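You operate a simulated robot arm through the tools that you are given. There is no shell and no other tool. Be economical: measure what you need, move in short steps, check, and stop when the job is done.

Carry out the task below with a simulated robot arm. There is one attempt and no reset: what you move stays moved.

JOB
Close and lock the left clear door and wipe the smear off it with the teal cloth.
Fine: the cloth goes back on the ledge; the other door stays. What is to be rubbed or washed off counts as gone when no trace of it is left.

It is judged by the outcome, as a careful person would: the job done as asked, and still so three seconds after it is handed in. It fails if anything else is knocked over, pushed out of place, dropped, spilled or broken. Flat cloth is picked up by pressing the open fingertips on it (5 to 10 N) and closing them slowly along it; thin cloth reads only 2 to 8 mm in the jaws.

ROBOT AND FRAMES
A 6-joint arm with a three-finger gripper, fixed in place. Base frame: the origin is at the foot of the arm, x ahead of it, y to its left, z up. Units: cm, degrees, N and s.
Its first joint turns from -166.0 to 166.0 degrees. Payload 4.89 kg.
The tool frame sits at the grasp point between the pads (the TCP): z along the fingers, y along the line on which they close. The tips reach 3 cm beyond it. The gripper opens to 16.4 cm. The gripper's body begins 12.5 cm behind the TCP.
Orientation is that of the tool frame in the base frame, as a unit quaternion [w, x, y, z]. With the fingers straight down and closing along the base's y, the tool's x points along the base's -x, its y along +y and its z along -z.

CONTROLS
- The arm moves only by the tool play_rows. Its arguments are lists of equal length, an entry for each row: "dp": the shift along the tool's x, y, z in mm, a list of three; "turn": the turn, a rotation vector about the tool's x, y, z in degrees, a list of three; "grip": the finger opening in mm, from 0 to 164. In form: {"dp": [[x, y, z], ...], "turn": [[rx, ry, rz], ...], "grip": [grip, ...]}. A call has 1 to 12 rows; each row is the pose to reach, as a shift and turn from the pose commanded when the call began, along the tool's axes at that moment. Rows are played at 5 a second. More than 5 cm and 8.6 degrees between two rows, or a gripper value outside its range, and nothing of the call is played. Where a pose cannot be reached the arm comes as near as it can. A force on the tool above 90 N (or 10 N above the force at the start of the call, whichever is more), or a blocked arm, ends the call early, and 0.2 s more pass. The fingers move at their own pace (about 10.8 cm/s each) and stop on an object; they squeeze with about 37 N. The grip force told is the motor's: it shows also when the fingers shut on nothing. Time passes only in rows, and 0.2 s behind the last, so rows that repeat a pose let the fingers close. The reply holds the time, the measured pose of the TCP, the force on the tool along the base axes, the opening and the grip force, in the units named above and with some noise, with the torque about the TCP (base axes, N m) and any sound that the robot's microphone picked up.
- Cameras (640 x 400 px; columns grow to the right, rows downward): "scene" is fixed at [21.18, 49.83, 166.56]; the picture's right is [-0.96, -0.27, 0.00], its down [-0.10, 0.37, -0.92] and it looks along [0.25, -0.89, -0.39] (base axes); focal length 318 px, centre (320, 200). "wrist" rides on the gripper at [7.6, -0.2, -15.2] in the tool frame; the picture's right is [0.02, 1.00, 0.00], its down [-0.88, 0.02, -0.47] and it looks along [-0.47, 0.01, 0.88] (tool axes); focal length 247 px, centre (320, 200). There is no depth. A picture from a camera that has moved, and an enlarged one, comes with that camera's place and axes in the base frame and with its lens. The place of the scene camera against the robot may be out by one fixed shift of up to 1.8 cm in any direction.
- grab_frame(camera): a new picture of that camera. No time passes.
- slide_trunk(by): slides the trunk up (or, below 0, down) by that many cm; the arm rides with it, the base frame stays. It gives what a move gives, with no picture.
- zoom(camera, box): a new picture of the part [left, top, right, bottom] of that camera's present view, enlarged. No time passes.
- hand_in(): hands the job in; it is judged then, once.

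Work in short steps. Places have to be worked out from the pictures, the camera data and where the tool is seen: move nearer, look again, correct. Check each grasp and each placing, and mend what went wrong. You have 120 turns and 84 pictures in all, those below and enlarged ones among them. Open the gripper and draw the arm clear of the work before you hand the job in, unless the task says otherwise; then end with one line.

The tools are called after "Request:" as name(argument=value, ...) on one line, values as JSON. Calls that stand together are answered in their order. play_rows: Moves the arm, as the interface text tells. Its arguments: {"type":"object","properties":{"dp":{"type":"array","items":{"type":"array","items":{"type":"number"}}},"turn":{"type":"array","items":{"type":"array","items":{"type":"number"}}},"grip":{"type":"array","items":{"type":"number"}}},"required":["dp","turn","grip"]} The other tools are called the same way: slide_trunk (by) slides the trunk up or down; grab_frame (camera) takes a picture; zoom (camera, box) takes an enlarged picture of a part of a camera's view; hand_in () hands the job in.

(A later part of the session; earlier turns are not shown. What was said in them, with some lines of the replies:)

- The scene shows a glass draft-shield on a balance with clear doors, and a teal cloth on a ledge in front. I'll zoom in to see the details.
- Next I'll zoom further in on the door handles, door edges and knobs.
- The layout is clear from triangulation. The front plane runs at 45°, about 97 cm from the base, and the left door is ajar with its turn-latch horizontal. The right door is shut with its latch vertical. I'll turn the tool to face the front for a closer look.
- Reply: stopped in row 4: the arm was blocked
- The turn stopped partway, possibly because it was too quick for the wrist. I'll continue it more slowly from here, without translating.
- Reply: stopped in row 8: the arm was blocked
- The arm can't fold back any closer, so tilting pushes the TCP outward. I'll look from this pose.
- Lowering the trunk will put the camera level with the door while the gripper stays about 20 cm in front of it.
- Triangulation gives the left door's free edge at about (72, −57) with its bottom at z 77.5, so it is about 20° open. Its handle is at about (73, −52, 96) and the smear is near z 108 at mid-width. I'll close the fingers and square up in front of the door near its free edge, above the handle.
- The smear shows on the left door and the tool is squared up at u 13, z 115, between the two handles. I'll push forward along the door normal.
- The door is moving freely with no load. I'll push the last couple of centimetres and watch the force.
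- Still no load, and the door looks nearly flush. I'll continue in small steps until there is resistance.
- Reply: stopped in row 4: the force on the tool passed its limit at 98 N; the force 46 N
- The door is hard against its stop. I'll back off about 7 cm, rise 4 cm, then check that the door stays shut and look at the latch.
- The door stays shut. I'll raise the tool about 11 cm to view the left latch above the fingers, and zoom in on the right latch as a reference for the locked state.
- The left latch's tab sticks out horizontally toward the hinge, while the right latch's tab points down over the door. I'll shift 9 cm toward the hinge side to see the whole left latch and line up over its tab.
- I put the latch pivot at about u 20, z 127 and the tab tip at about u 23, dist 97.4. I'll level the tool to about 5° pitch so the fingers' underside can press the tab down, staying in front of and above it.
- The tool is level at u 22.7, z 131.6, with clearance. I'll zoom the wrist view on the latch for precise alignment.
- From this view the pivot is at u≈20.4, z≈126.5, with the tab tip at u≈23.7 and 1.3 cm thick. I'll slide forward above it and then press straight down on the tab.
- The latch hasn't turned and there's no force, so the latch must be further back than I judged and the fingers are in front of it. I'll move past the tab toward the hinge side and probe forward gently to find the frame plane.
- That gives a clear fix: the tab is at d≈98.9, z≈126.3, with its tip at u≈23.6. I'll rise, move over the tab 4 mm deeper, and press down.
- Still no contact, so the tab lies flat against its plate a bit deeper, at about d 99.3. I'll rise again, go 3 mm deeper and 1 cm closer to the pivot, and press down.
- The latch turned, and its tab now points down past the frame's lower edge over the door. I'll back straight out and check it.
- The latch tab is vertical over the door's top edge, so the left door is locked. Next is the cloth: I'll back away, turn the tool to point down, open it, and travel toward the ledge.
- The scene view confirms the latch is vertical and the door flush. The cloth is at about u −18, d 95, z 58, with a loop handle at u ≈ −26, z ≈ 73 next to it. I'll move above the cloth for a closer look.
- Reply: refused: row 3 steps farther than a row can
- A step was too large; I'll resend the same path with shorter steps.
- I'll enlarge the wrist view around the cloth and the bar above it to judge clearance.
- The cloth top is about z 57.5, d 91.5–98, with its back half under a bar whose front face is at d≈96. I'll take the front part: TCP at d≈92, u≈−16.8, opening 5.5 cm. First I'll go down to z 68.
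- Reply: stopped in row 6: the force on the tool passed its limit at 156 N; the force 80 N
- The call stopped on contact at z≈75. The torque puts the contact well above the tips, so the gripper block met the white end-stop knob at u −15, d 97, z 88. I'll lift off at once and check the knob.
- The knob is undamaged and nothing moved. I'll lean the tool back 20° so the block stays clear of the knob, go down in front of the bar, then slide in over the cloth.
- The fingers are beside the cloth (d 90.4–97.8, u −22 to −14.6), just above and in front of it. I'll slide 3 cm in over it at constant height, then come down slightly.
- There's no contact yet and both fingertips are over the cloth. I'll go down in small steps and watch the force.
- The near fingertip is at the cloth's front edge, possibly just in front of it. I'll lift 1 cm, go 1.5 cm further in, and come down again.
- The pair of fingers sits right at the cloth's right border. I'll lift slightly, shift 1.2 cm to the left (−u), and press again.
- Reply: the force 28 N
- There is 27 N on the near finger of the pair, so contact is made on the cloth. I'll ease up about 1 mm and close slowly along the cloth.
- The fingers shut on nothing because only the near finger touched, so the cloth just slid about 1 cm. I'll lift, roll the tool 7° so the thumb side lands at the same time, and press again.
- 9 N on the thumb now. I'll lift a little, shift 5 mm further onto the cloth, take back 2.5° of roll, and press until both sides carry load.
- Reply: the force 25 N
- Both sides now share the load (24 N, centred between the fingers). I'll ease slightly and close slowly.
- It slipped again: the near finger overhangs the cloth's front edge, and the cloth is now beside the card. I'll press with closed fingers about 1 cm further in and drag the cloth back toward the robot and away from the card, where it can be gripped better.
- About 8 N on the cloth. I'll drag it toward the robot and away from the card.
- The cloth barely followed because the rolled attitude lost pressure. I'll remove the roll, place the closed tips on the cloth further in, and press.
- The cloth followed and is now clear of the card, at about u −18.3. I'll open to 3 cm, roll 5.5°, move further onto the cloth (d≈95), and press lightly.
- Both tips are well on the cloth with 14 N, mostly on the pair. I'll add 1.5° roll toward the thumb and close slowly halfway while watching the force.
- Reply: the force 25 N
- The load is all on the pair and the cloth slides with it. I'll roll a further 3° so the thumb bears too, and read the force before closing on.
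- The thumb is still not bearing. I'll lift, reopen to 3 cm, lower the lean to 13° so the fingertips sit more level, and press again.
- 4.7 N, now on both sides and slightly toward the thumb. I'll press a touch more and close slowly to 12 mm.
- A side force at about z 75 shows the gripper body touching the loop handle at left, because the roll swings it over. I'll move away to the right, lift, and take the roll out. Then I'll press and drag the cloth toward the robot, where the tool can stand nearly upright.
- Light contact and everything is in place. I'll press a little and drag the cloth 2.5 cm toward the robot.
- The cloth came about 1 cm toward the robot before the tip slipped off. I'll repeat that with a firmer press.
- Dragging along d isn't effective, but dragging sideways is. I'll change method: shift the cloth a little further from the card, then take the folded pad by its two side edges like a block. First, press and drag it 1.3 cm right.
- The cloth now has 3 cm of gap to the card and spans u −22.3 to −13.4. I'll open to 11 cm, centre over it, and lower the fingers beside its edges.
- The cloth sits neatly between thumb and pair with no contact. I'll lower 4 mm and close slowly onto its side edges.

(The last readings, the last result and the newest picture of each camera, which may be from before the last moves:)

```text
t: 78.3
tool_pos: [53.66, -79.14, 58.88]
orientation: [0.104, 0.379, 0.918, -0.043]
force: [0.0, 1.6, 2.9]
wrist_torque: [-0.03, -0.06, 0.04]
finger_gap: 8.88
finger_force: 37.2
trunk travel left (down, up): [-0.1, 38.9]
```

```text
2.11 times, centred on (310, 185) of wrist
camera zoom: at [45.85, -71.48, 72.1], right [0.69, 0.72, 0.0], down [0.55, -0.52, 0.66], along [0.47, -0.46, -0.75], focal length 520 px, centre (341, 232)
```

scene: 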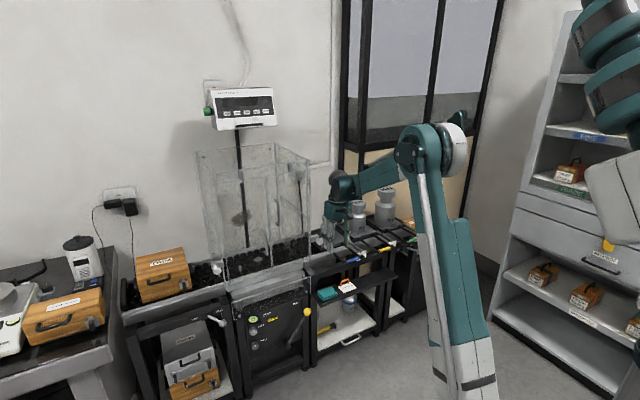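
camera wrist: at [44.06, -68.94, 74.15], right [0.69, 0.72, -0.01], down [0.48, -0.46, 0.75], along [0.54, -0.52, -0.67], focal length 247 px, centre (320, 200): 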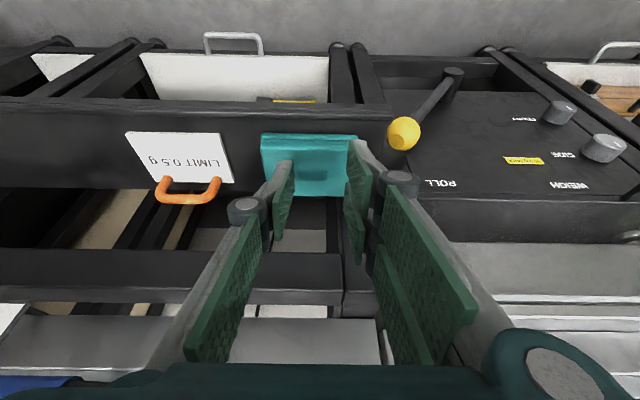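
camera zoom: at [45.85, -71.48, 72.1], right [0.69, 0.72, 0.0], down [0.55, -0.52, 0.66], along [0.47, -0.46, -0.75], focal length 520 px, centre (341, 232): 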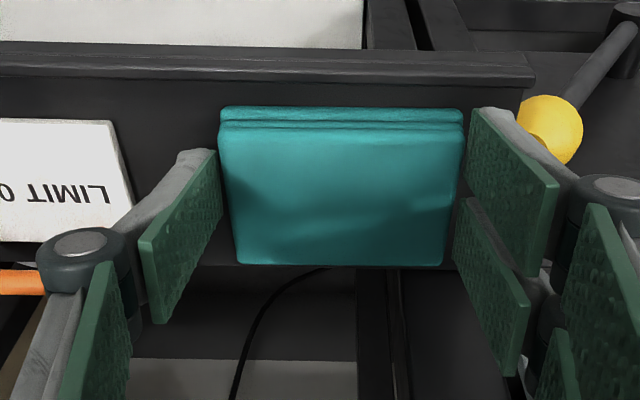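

The pad is gripped at 8.9 cm with 37 N. I'll lift it 2 cm and draw it back out from under the bar.

Request:
play_rows(dp=[[-1.1, 0, -4.9], [-2.2, 0, -9.8], [-4.4, 0, -19.5], [-4.4, 0, -19.5], [5.4, 0, -21.7], [20, 0, -25], [39.5, 0, -29.4], [59, 0, -33.8], [73.6, 0, -37]], turn=[[0, 0, 0], [0, 0, 0], [0, 0, 0], [0, 0, 0], [0, 0, 0], [0, 0, 0], [0, 0, 0], [0, 0, 0], [0, 0, 0]], grip=[60, 60, 60, 60, 60, 60, 60, 60, 60])

Request:
grab_frame(camera="wrist")

```text
t: 80.3
tool_pos: [47.88, -73.48, 60.9]
orientation: [0.104, 0.379, 0.918, -0.043]
force: [0.2, -0.2, -1.6]
wrist_torque: [0.06, 0.04, 0.0]
finger_gap: 8.88
finger_force: 36.6
trunk travel left (down, up): [-0.1, 38.9]
```

```text
13 pictures are left
camera wrist: at [40.17, -65.83, 74.02], right [0.69, 0.72, -0.01], down [0.55, -0.52, 0.66], along [0.47, -0.46, -0.75], focal length 247 px, centre (320, 200)
```

wrist: 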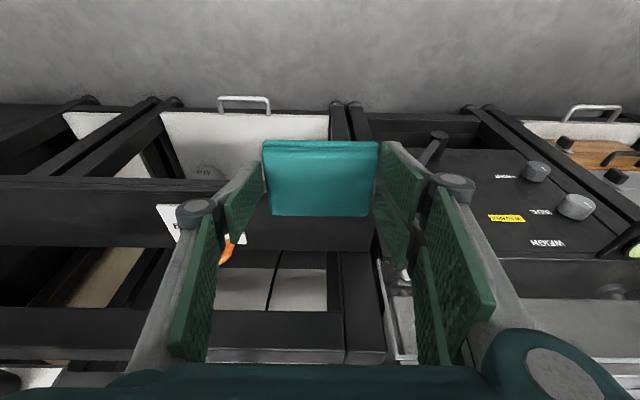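

The cloth is held firmly. I'll carry it up and across in front of the guard, keeping well clear of the handles.

Request:
play_rows(dp=[[-8.4, 10, -43.7], [-16.8, 25, -87.4], [-25.2, 42, -131], [-33.6, 59, -174.7], [-42, 76, -218.4], [-50, 93, -262], [-58.4, 110, -305.7], [-66.8, 127, -349.3], [-75, 145, -393]], turn=[[0, 0, 0], [0, 0, 0], [0, 0, 0], [0, 0, 0], [0, 0, 0], [0, 0, 0], [0, 0, 0], [0, 0, 0], [0, 0, 0]], grip=[60, 60, 60, 60, 60, 60, 60, 60, 60])

```text
t: 82.3
tool_pos: [57.49, -62.34, 100.91]
orientation: [0.104, 0.38, 0.918, -0.043]
force: [0.4, -0.9, -1.5]
wrist_torque: [0.2, 0.07, 0.03]
finger_gap: 8.9
finger_force: 36.9
trunk travel left (down, up): [-0.1, 38.9]
```

Now I'll rotate the tool to face the door so the pad's underside is parallel to the glass, while moving to in front of the smear (u 22, z 110).

Request:
play_rows(dp=[[-3, 21, -7], [-6, 42, -14], [-9, 63, -21], [-12, 85, -28], [-15, 106, -35], [-18, 127, -42], [-21, 148, -49], [-24, 169, -56], [-27, 190, -63], [-30, 212, -70], [-33, 233, -77], [-35, 254, -85]], turn=[[0, -7.5, 0], [0, -15, 0], [0, -22.5, 0], [0, -30, 0], [0, -37.5, 0], [0, -45, 0], [0, -52.5, 0], [0, -60, 0], [0, -67.5, 0], [0, -75, 0], [0, -82.5, 0], [0, -90, 0]], grip=[60, 60, 60, 60, 60, 60, 60, 60, 60, 60, 60, 60])

Request:
grab_frame(camera="scene")

```text
t: 84.9
tool_pos: [76.2, -45.33, 110.32]
orientation: [0.724, 0.238, 0.575, -0.299]
force: [-2.4, 0.0, 0.7]
wrist_torque: [0.2, 0.23, 0.14]
finger_gap: 8.91
finger_force: 36.9
trunk travel left (down, up): [-0.1, 38.9]
```

```text
12 pictures are left
```

scene: 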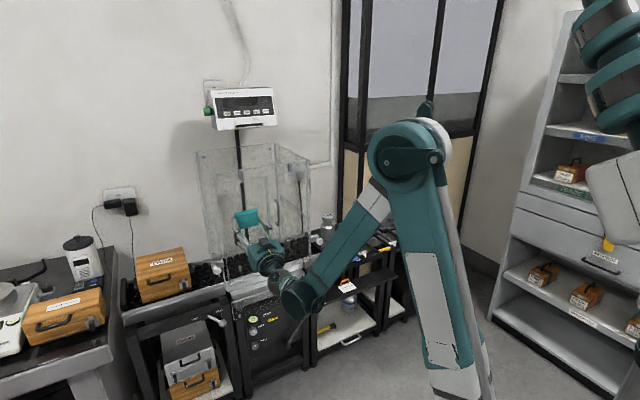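

The pose was reached, with the pad's flat underside facing the door in front of the smear. I'll approach to about 1 cm from contact.

Request:
play_rows(dp=[[20, 0, 15], [39, 0, 30], [48, 0, 50], [55, 0, 65], [58.4, 0, 74.8]], turn=[[0, 0, 0], [0, 0, 0], [0, 0, 0], [0, 0, 0], [0, 0, 0]], grip=[60, 60, 60, 60, 60])

Request:
zoom(camera="scene", box=[200, 180, 300, 260])

```text
t: 86.1
tool_pos: [82.36, -51.24, 106.11]
orientation: [0.723, 0.238, 0.576, -0.3]
force: [-0.9, -0.2, 0.5]
wrist_torque: [0.1, 0.05, 0.03]
finger_gap: 8.85
finger_force: 37.3
trunk travel left (down, up): [-0.1, 38.9]
```

```text
5.00 times, centred on (250, 220) of scene
camera zoom: at [21.18, 49.83, 166.56], right [-0.96, -0.27, 0.0], down [-0.1, 0.37, -0.92], along [0.25, -0.89, -0.39], focal length 1588 px, centre (670, 100)
```

zoom: 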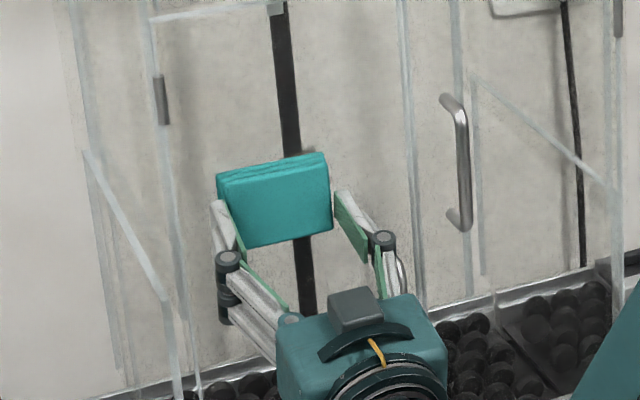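

The pad covers the smear in view. I'll advance in 2 mm steps to touch the glass.

Request:
play_rows(dp=[[0.45, 0, 1.95], [0.9, 0, 3.9], [1.35, 0, 5.8], [1.8, 0, 7.8], [2, 0, 8.8], [2, 0, 8.8]], turn=[[0, 0, 0], [0, 0, 0], [0, 0, 0], [0, 0, 0], [0, 0, 0], [0, 0, 0]], grip=[60, 60, 60, 60, 60, 60])

```text
t: 87.5
tool_pos: [82.8, -51.86, 106.1]
orientation: [0.724, 0.238, 0.574, -0.3]
force: [-33.5, 31.0, 1.0]
wrist_torque: [-0.31, -0.3, -0.05]
finger_gap: 8.92
finger_force: 37.2
trunk travel left (down, up): [-0.1, 38.9]
```

Contact with 45 N, centred on the pad. I'll ease slightly and wipe across and up/down over the smear area.

Request:
play_rows(dp=[[-0.2, 0, -0.6], [-0.2, 15, -0.6], [-14.8, 15, 2.8], [-14.8, 0, 2.8], [-14.8, -18, 2.8], [-3.1, -18, 0.1], [-3.1, 0, 0.1], [11.5, 0, -3.3], [11.5, 14, -3.3], [-5.1, 14, 0.5], [-0.2, 0, -0.6], [-9.9, -10, 1.6]], turn=[[0, 0, 0], [0, 0, 0], [0, 0, 0], [0, 0, 0], [0, 0, 0], [0, 0, 0], [0, 0, 0], [0, 0, 0], [0, 0, 0], [0, 0, 0], [0, 0, 0], [0, 0, 0]], grip=[60, 60, 60, 60, 60, 60, 60, 60, 60, 60, 60, 60])

```text
t: 90.1
tool_pos: [82.24, -52.62, 107.11]
orientation: [0.722, 0.238, 0.576, -0.299]
force: [-11.3, 15.6, -5.6]
wrist_torque: [-0.04, 0.12, 0.32]
finger_gap: 8.87
finger_force: 37.4
trunk travel left (down, up): [-0.1, 38.9]
```

Contact held throughout. I'll back off and down to check the door.

Request:
play_rows(dp=[[-4.5, 0, -19.5], [-11, 0, -49], [-10, 0, -80], [12, 0, -106], [48, 0, -115]], turn=[[0, 0, 0], [0, 0, 0], [0, 0, 0], [0, 0, 0], [0, 0, 0]], grip=[60, 60, 60, 60, 60])

Request:
zoom(camera="scene", box=[200, 160, 300, 250])

```text
t: 91.3
tool_pos: [75.11, -45.37, 99.67]
orientation: [0.723, 0.238, 0.576, -0.298]
force: [-0.9, -0.1, 0.0]
wrist_torque: [0.07, 0.14, 0.06]
finger_gap: 8.9
finger_force: 36.9
trunk travel left (down, up): [-0.1, 38.9]
```

```text
4.44 times, centred on (250, 205) of scene
camera zoom: at [21.18, 49.83, 166.56], right [-0.96, -0.27, 0.0], down [-0.1, 0.37, -0.92], along [0.25, -0.89, -0.39], focal length 1412 px, centre (631, 178)
```

zoom: 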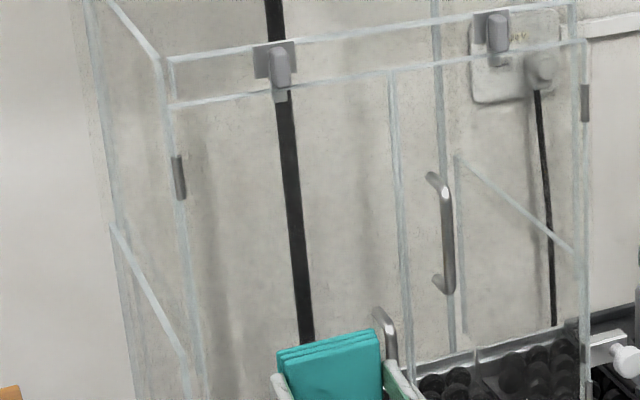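

The smear's location looks clean. I'll zoom in closer to make sure no trace is left.

Request:
zoom(camera="scene", box=[220, 195, 275, 240])

Request:
zoom(camera="wrist", box=[220, 20, 480, 200])

```text
8.89 times, centred on (248, 218) of scene
camera zoom: at [21.18, 49.83, 166.56], right [-0.96, -0.27, 0.0], down [-0.1, 0.37, -0.92], along [0.25, -0.89, -0.39], focal length 2823 px, centre (964, 44)
```

zoom: 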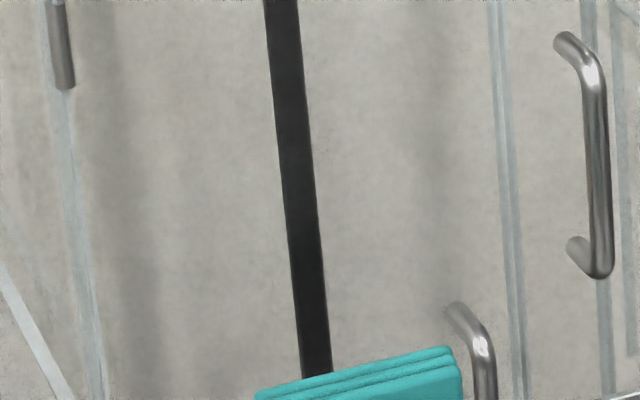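

```text
2.22 times, centred on (350, 110) of wrist
camera zoom: at [65.59, -36.12, 88.72], right [0.71, 0.7, -0.02], down [-0.45, 0.48, 0.75], along [0.54, -0.52, 0.66], focal length 549 px, centre (253, 400)
```

zoom: 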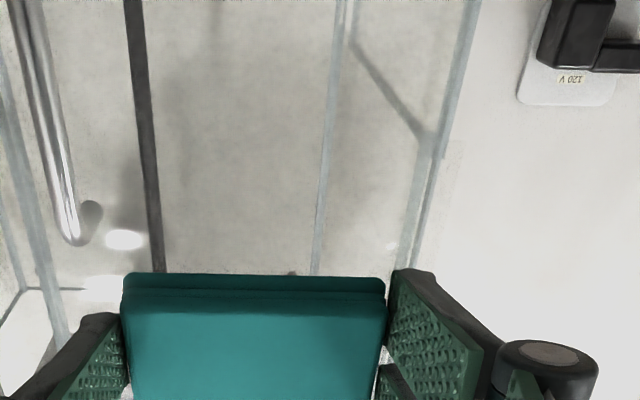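

It looks clean, but the wrist view shows a tiny dark spot just over the pad's edge. I'll lower the tool to see that area unobstructed.

Request:
play_rows(dp=[[30, 0, -10], [60, 0, -18], [85, 0, -24]], turn=[[0, 0, 0], [0, 0, 0], [0, 0, 0]], grip=[60, 60, 60])

Request:
zoom(camera="wrist", box=[220, 20, 480, 200])

```text
t: 92.1
tool_pos: [76.98, -46.18, 95.29]
orientation: [0.722, 0.238, 0.576, -0.299]
force: [-0.2, -0.3, -0.8]
wrist_torque: [-0.05, 0.01, -0.01]
finger_gap: 8.86
finger_force: 36.9
out of reach, approached as far as the arm can: row 1, 2, 3
trunk travel left (down, up): [-0.1, 38.9]
```

```text
2.22 times, centred on (350, 110) of wrist
camera zoom: at [67.52, -36.9, 84.33], right [0.71, 0.7, -0.02], down [-0.45, 0.48, 0.75], along [0.54, -0.53, 0.66], focal length 549 px, centre (253, 400)
```

zoom: 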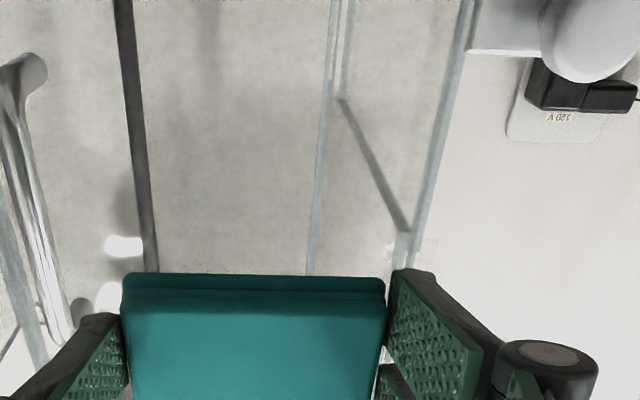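

This pose can't show that spot. I'll rise and turn to the 40°-down pose used earlier, which gave a full view of the door.

Request:
play_rows(dp=[[-33, 0, -20], [-66, -12, -30], [-100, -28, -25], [-133, -42, -20], [-166, -57, -12], [-199, -71, -5], [-232, -85, 2]], turn=[[0, 7.6, 0], [0, 15.2, 0], [0, 22.8, 0], [0, 30.4, 0], [0, 38, 0], [0, 45.6, 0], [0, 53, 0]], grip=[60, 60, 60, 60, 60, 60, 60])

Request:
grab_frame(camera="wrist")

```text
t: 93.7
tool_pos: [67.64, -48.7, 118.05]
orientation: [0.389, 0.347, 0.838, -0.161]
force: [-0.8, 1.2, -0.1]
wrist_torque: [-0.02, 0.0, 0.0]
finger_gap: 8.88
finger_force: 36.8
trunk travel left (down, up): [-0.1, 38.9]
```

```text
6 pictures are left
camera wrist: at [55.76, -37.0, 122.06], right [0.7, 0.72, -0.02], down [0.16, -0.13, 0.98], along [0.7, -0.68, -0.21], focal length 247 px, centre (320, 200)
```

wrist: 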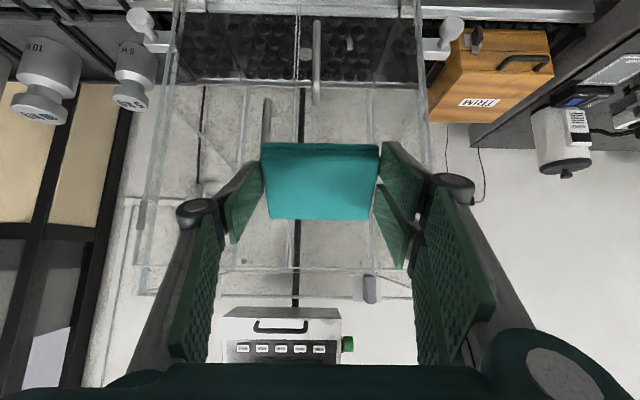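

Request:
zoom(camera="wrist", box=[330, 80, 440, 180])

```text
4.00 times, centred on (385, 130) of wrist
camera zoom: at [55.76, -37.0, 122.06], right [0.7, 0.72, -0.02], down [0.16, -0.13, 0.98], along [0.7, -0.68, -0.21], focal length 988 px, centre (60, 480)
```

zoom: 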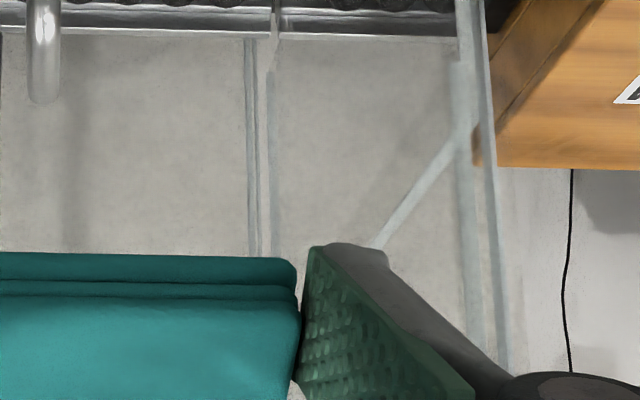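

That spot is clean, so it was only background; the scene zoom is clean too. Now I'll return the cloth, first turning the tool back down and moving across toward the ledge.

Request:
play_rows(dp=[[4, -25, 5], [9, -52, 12], [18, -79, 22], [28, -106, 35], [40, -133, 50], [51, -160, 63], [51, -160, 63]], turn=[[0, 6.2, 0], [0, 12.3, 0], [0, 18.5, 0], [0, 24.7, 0], [0, 30.8, 0], [0, 37, 0], [0, 37, 0]], grip=[60, 60, 60, 60, 60, 60, 60])

```text
t: 95.3
tool_pos: [57.24, -61.29, 110.03]
orientation: [0.103, 0.379, 0.919, -0.042]
force: [-0.8, 1.1, -0.2]
wrist_torque: [-0.03, -0.01, -0.01]
finger_gap: 8.89
finger_force: 36.6
trunk travel left (down, up): [-0.1, 38.9]
```

Request:
play_rows(dp=[[6, -28, 36], [12, -54, 76], [19, -80, 117], [27, -103, 160], [36, -122, 204], [45, -138, 250], [54, -150, 297], [63, -152, 345], [72, -152, 393], [82, -152, 440], [91, -152, 483], [91, -152, 483]], turn=[[0, 0, 0], [0, 0, 0], [0, 0, 0], [0, 0, 0], [0, 0, 0], [0, 0, 0], [0, 0, 0], [0, 0, 0], [0, 0, 0], [0, 0, 0], [0, 0, 0], [0, 0, 0]], grip=[60, 60, 60, 60, 60, 60, 60, 60, 60, 60, 60, 60])

Request:
grab_frame(camera="wrist")

```text
t: 97.9
tool_pos: [47.94, -73.41, 60.88]
orientation: [0.105, 0.379, 0.918, -0.044]
force: [0.0, 1.1, 0.9]
wrist_torque: [-0.08, 0.0, -0.03]
finger_gap: 8.9
finger_force: 36.7
trunk travel left (down, up): [-0.1, 38.9]
```

```text
4 pictures are left
camera wrist: at [40.18, -65.77, 73.95], right [0.69, 0.72, -0.01], down [0.55, -0.52, 0.66], along [0.47, -0.46, -0.75], focal length 247 px, centre (320, 200)
```

wrist: 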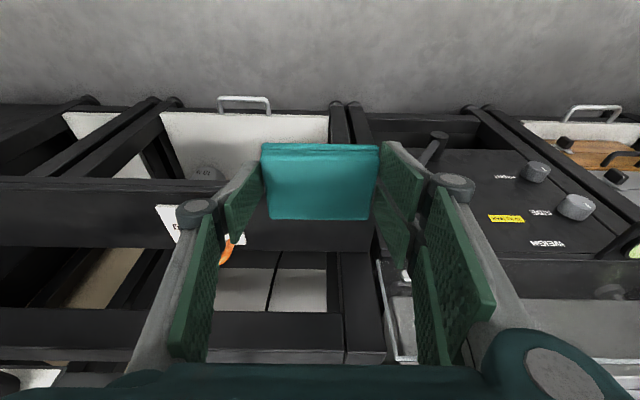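

I'm back at the pose just outside the ledge. I'll slide in along the same path and lower to just above the ledge.

Request:
play_rows(dp=[[-19.5, 0, 4.5], [-39, 0, 9], [-58.5, 0, 13.5], [-72, 0, 16.6], [-78.9, 0, 18.2], [-76.6, 0, 28], [-75, 0, 34.5], [-74.7, 0, 36]], turn=[[0, 0, 0], [0, 0, 0], [0, 0, 0], [0, 0, 0], [0, 0, 0], [0, 0, 0], [0, 0, 0], [0, 0, 0]], grip=[60, 60, 60, 60, 60, 60, 60, 60])

```text
t: 99.7
tool_pos: [53.64, -78.98, 59.14]
orientation: [0.104, 0.379, 0.918, -0.042]
force: [0.0, 0.7, -1.4]
wrist_torque: [0.0, 0.0, -0.04]
finger_gap: 8.89
finger_force: 37.4
trunk travel left (down, up): [-0.1, 38.9]
```

Not touching yet. I'll lower in fine steps.

Request:
play_rows(dp=[[0.2, 0, 1], [0.4, 0, 1.9], [0.6, 0, 2.7], [0.6, 0, 2.7]], turn=[[0, 0, 0], [0, 0, 0], [0, 0, 0], [0, 0, 0]], grip=[60, 60, 60, 60])

```text
t: 100.7
tool_pos: [53.71, -79.06, 58.71]
orientation: [0.103, 0.38, 0.918, -0.042]
force: [-0.3, 0.4, -0.7]
wrist_torque: [0.01, 0.03, 0.04]
finger_gap: 8.87
finger_force: 37.3
trunk travel left (down, up): [-0.1, 38.9]
```

Request:
play_rows(dp=[[0.2, 0, 1], [0.4, 0, 2], [0.6, 0, 2.9], [0.6, 0, 2.9]], turn=[[0, 0, 0], [0, 0, 0], [0, 0, 0], [0, 0, 0]], grip=[60, 60, 60, 60])

```text
t: 101.7
tool_pos: [53.71, -79.06, 58.55]
orientation: [0.104, 0.379, 0.919, -0.044]
force: [-0.2, 0.1, 7.6]
wrist_torque: [0.19, -0.36, 0.0]
finger_gap: 8.89
finger_force: 36.7
trunk travel left (down, up): [-0.1, 38.9]
```

Light contact with the ledge. I'll open slowly to release the cloth.

Request:
play_rows(dp=[[0, 0, -0.5], [0, 0, -0.5], [0, 0, -0.5], [0, 0, -0.5], [0, 0, -0.5]], turn=[[0, 0, 0], [0, 0, 0], [0, 0, 0], [0, 0, 0], [0, 0, 0]], grip=[92, 98, 105, 112, 112])

Request:
zoom(camera="wrist", box=[180, 90, 440, 280])

```text
t: 102.9
tool_pos: [53.66, -79.01, 58.63]
orientation: [0.105, 0.379, 0.918, -0.043]
force: [0.5, 0.2, 0.9]
wrist_torque: [0.02, 0.0, 0.03]
finger_gap: 11.19
finger_force: 0.0
trunk travel left (down, up): [-0.1, 38.9]
```

```text
2.11 times, centred on (310, 185) of wrist
camera zoom: at [45.94, -71.39, 71.68], right [0.69, 0.72, 0.0], down [0.55, -0.52, 0.66], along [0.47, -0.46, -0.75], focal length 520 px, centre (341, 232)
```

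zoom: 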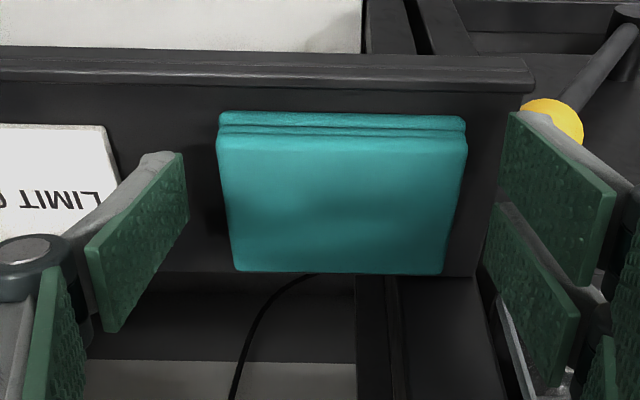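

The cloth lies flat on the ledge, clear of both fingers. I'll lift straight up, draw back and rise.

Request:
play_rows(dp=[[-2.3, 0, -9.8], [-5.6, 0, -24.4], [13.9, 0, -29], [38, 0, -34], [63, 0, -40], [85, 0, -60], [85, 0, -100], [80, 0, -145], [72, 0, -190], [62, 0, -235], [52, 0, -280]], turn=[[0, 0, 0], [0, 0, 0], [0, 0, 0], [0, 0, 0], [0, 0, 0], [0, 0, 0], [0, 0, 0], [0, 0, 0], [0, 0, 0], [0, 0, 0], [0, 0, 0]], grip=[112, 112, 112, 112, 112, 112, 112, 112, 112, 112, 112])

Request:
grab_frame(camera="scene")

Request:
zoom(camera="scene", box=[200, 140, 360, 310])

```text
t: 105.3
tool_pos: [45.61, -71.38, 84.51]
orientation: [0.103, 0.379, 0.919, -0.043]
force: [1.0, -1.7, -0.4]
wrist_torque: [0.18, 0.11, -0.01]
finger_gap: 11.2
finger_force: 0.0
trunk travel left (down, up): [-0.1, 38.9]
```

```text
2 pictures are left
```

scene: 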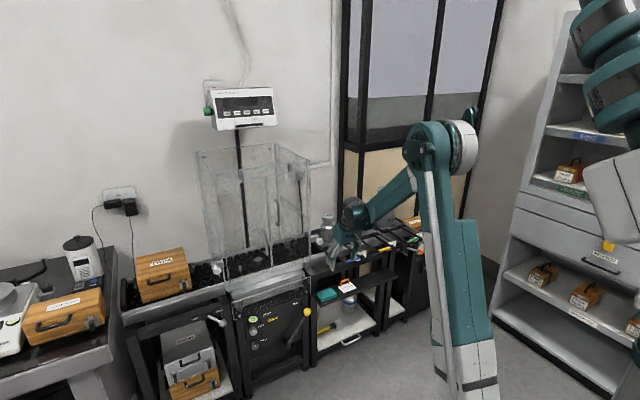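

```text
2.35 times, centred on (280, 225) of scene
camera zoom: at [21.18, 49.83, 166.56], right [-0.96, -0.27, 0.0], down [-0.1, 0.37, -0.92], along [0.25, -0.89, -0.39], focal length 747 px, centre (414, 141)
```

zoom: 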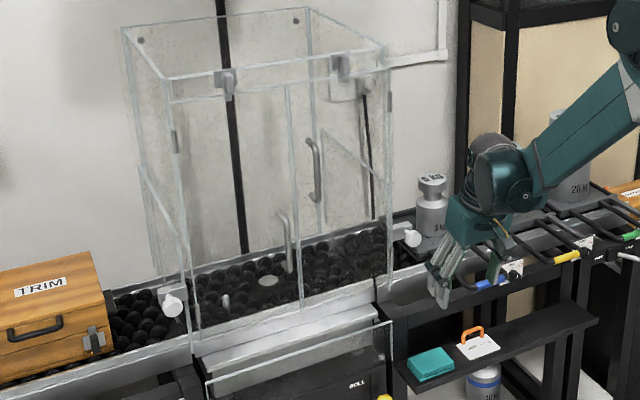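

The door is shut and locked, the glass is clean, the cloth is on the ledge and everything else is in place. I'll raise the arm well clear.

Request:
play_rows(dp=[[-10, 0, -43], [-20, 0, -86], [-30, 0, -130], [-40, 0, -172], [-50, 0, -215]], turn=[[0, 0, 0], [0, 0, 0], [0, 0, 0], [0, 0, 0], [0, 0, 0]], grip=[112, 112, 112, 112, 112])

```text
t: 106.5
tool_pos: [45.76, -71.2, 107.15]
orientation: [0.103, 0.38, 0.918, -0.043]
force: [0.1, -0.4, -0.4]
wrist_torque: [0.1, 0.06, -0.03]
finger_gap: 11.2
finger_force: 0.1
trunk travel left (down, up): [-0.1, 38.9]
```

The arm is clear with the gripper open, so I'm handing in.

Request:
hand_in()

```text
The job is handed in.
```

The left clear door is closed and latched, the smear shows no trace in the close-up pictures, and the teal cloth is back on the ledge, with the right door untouched.
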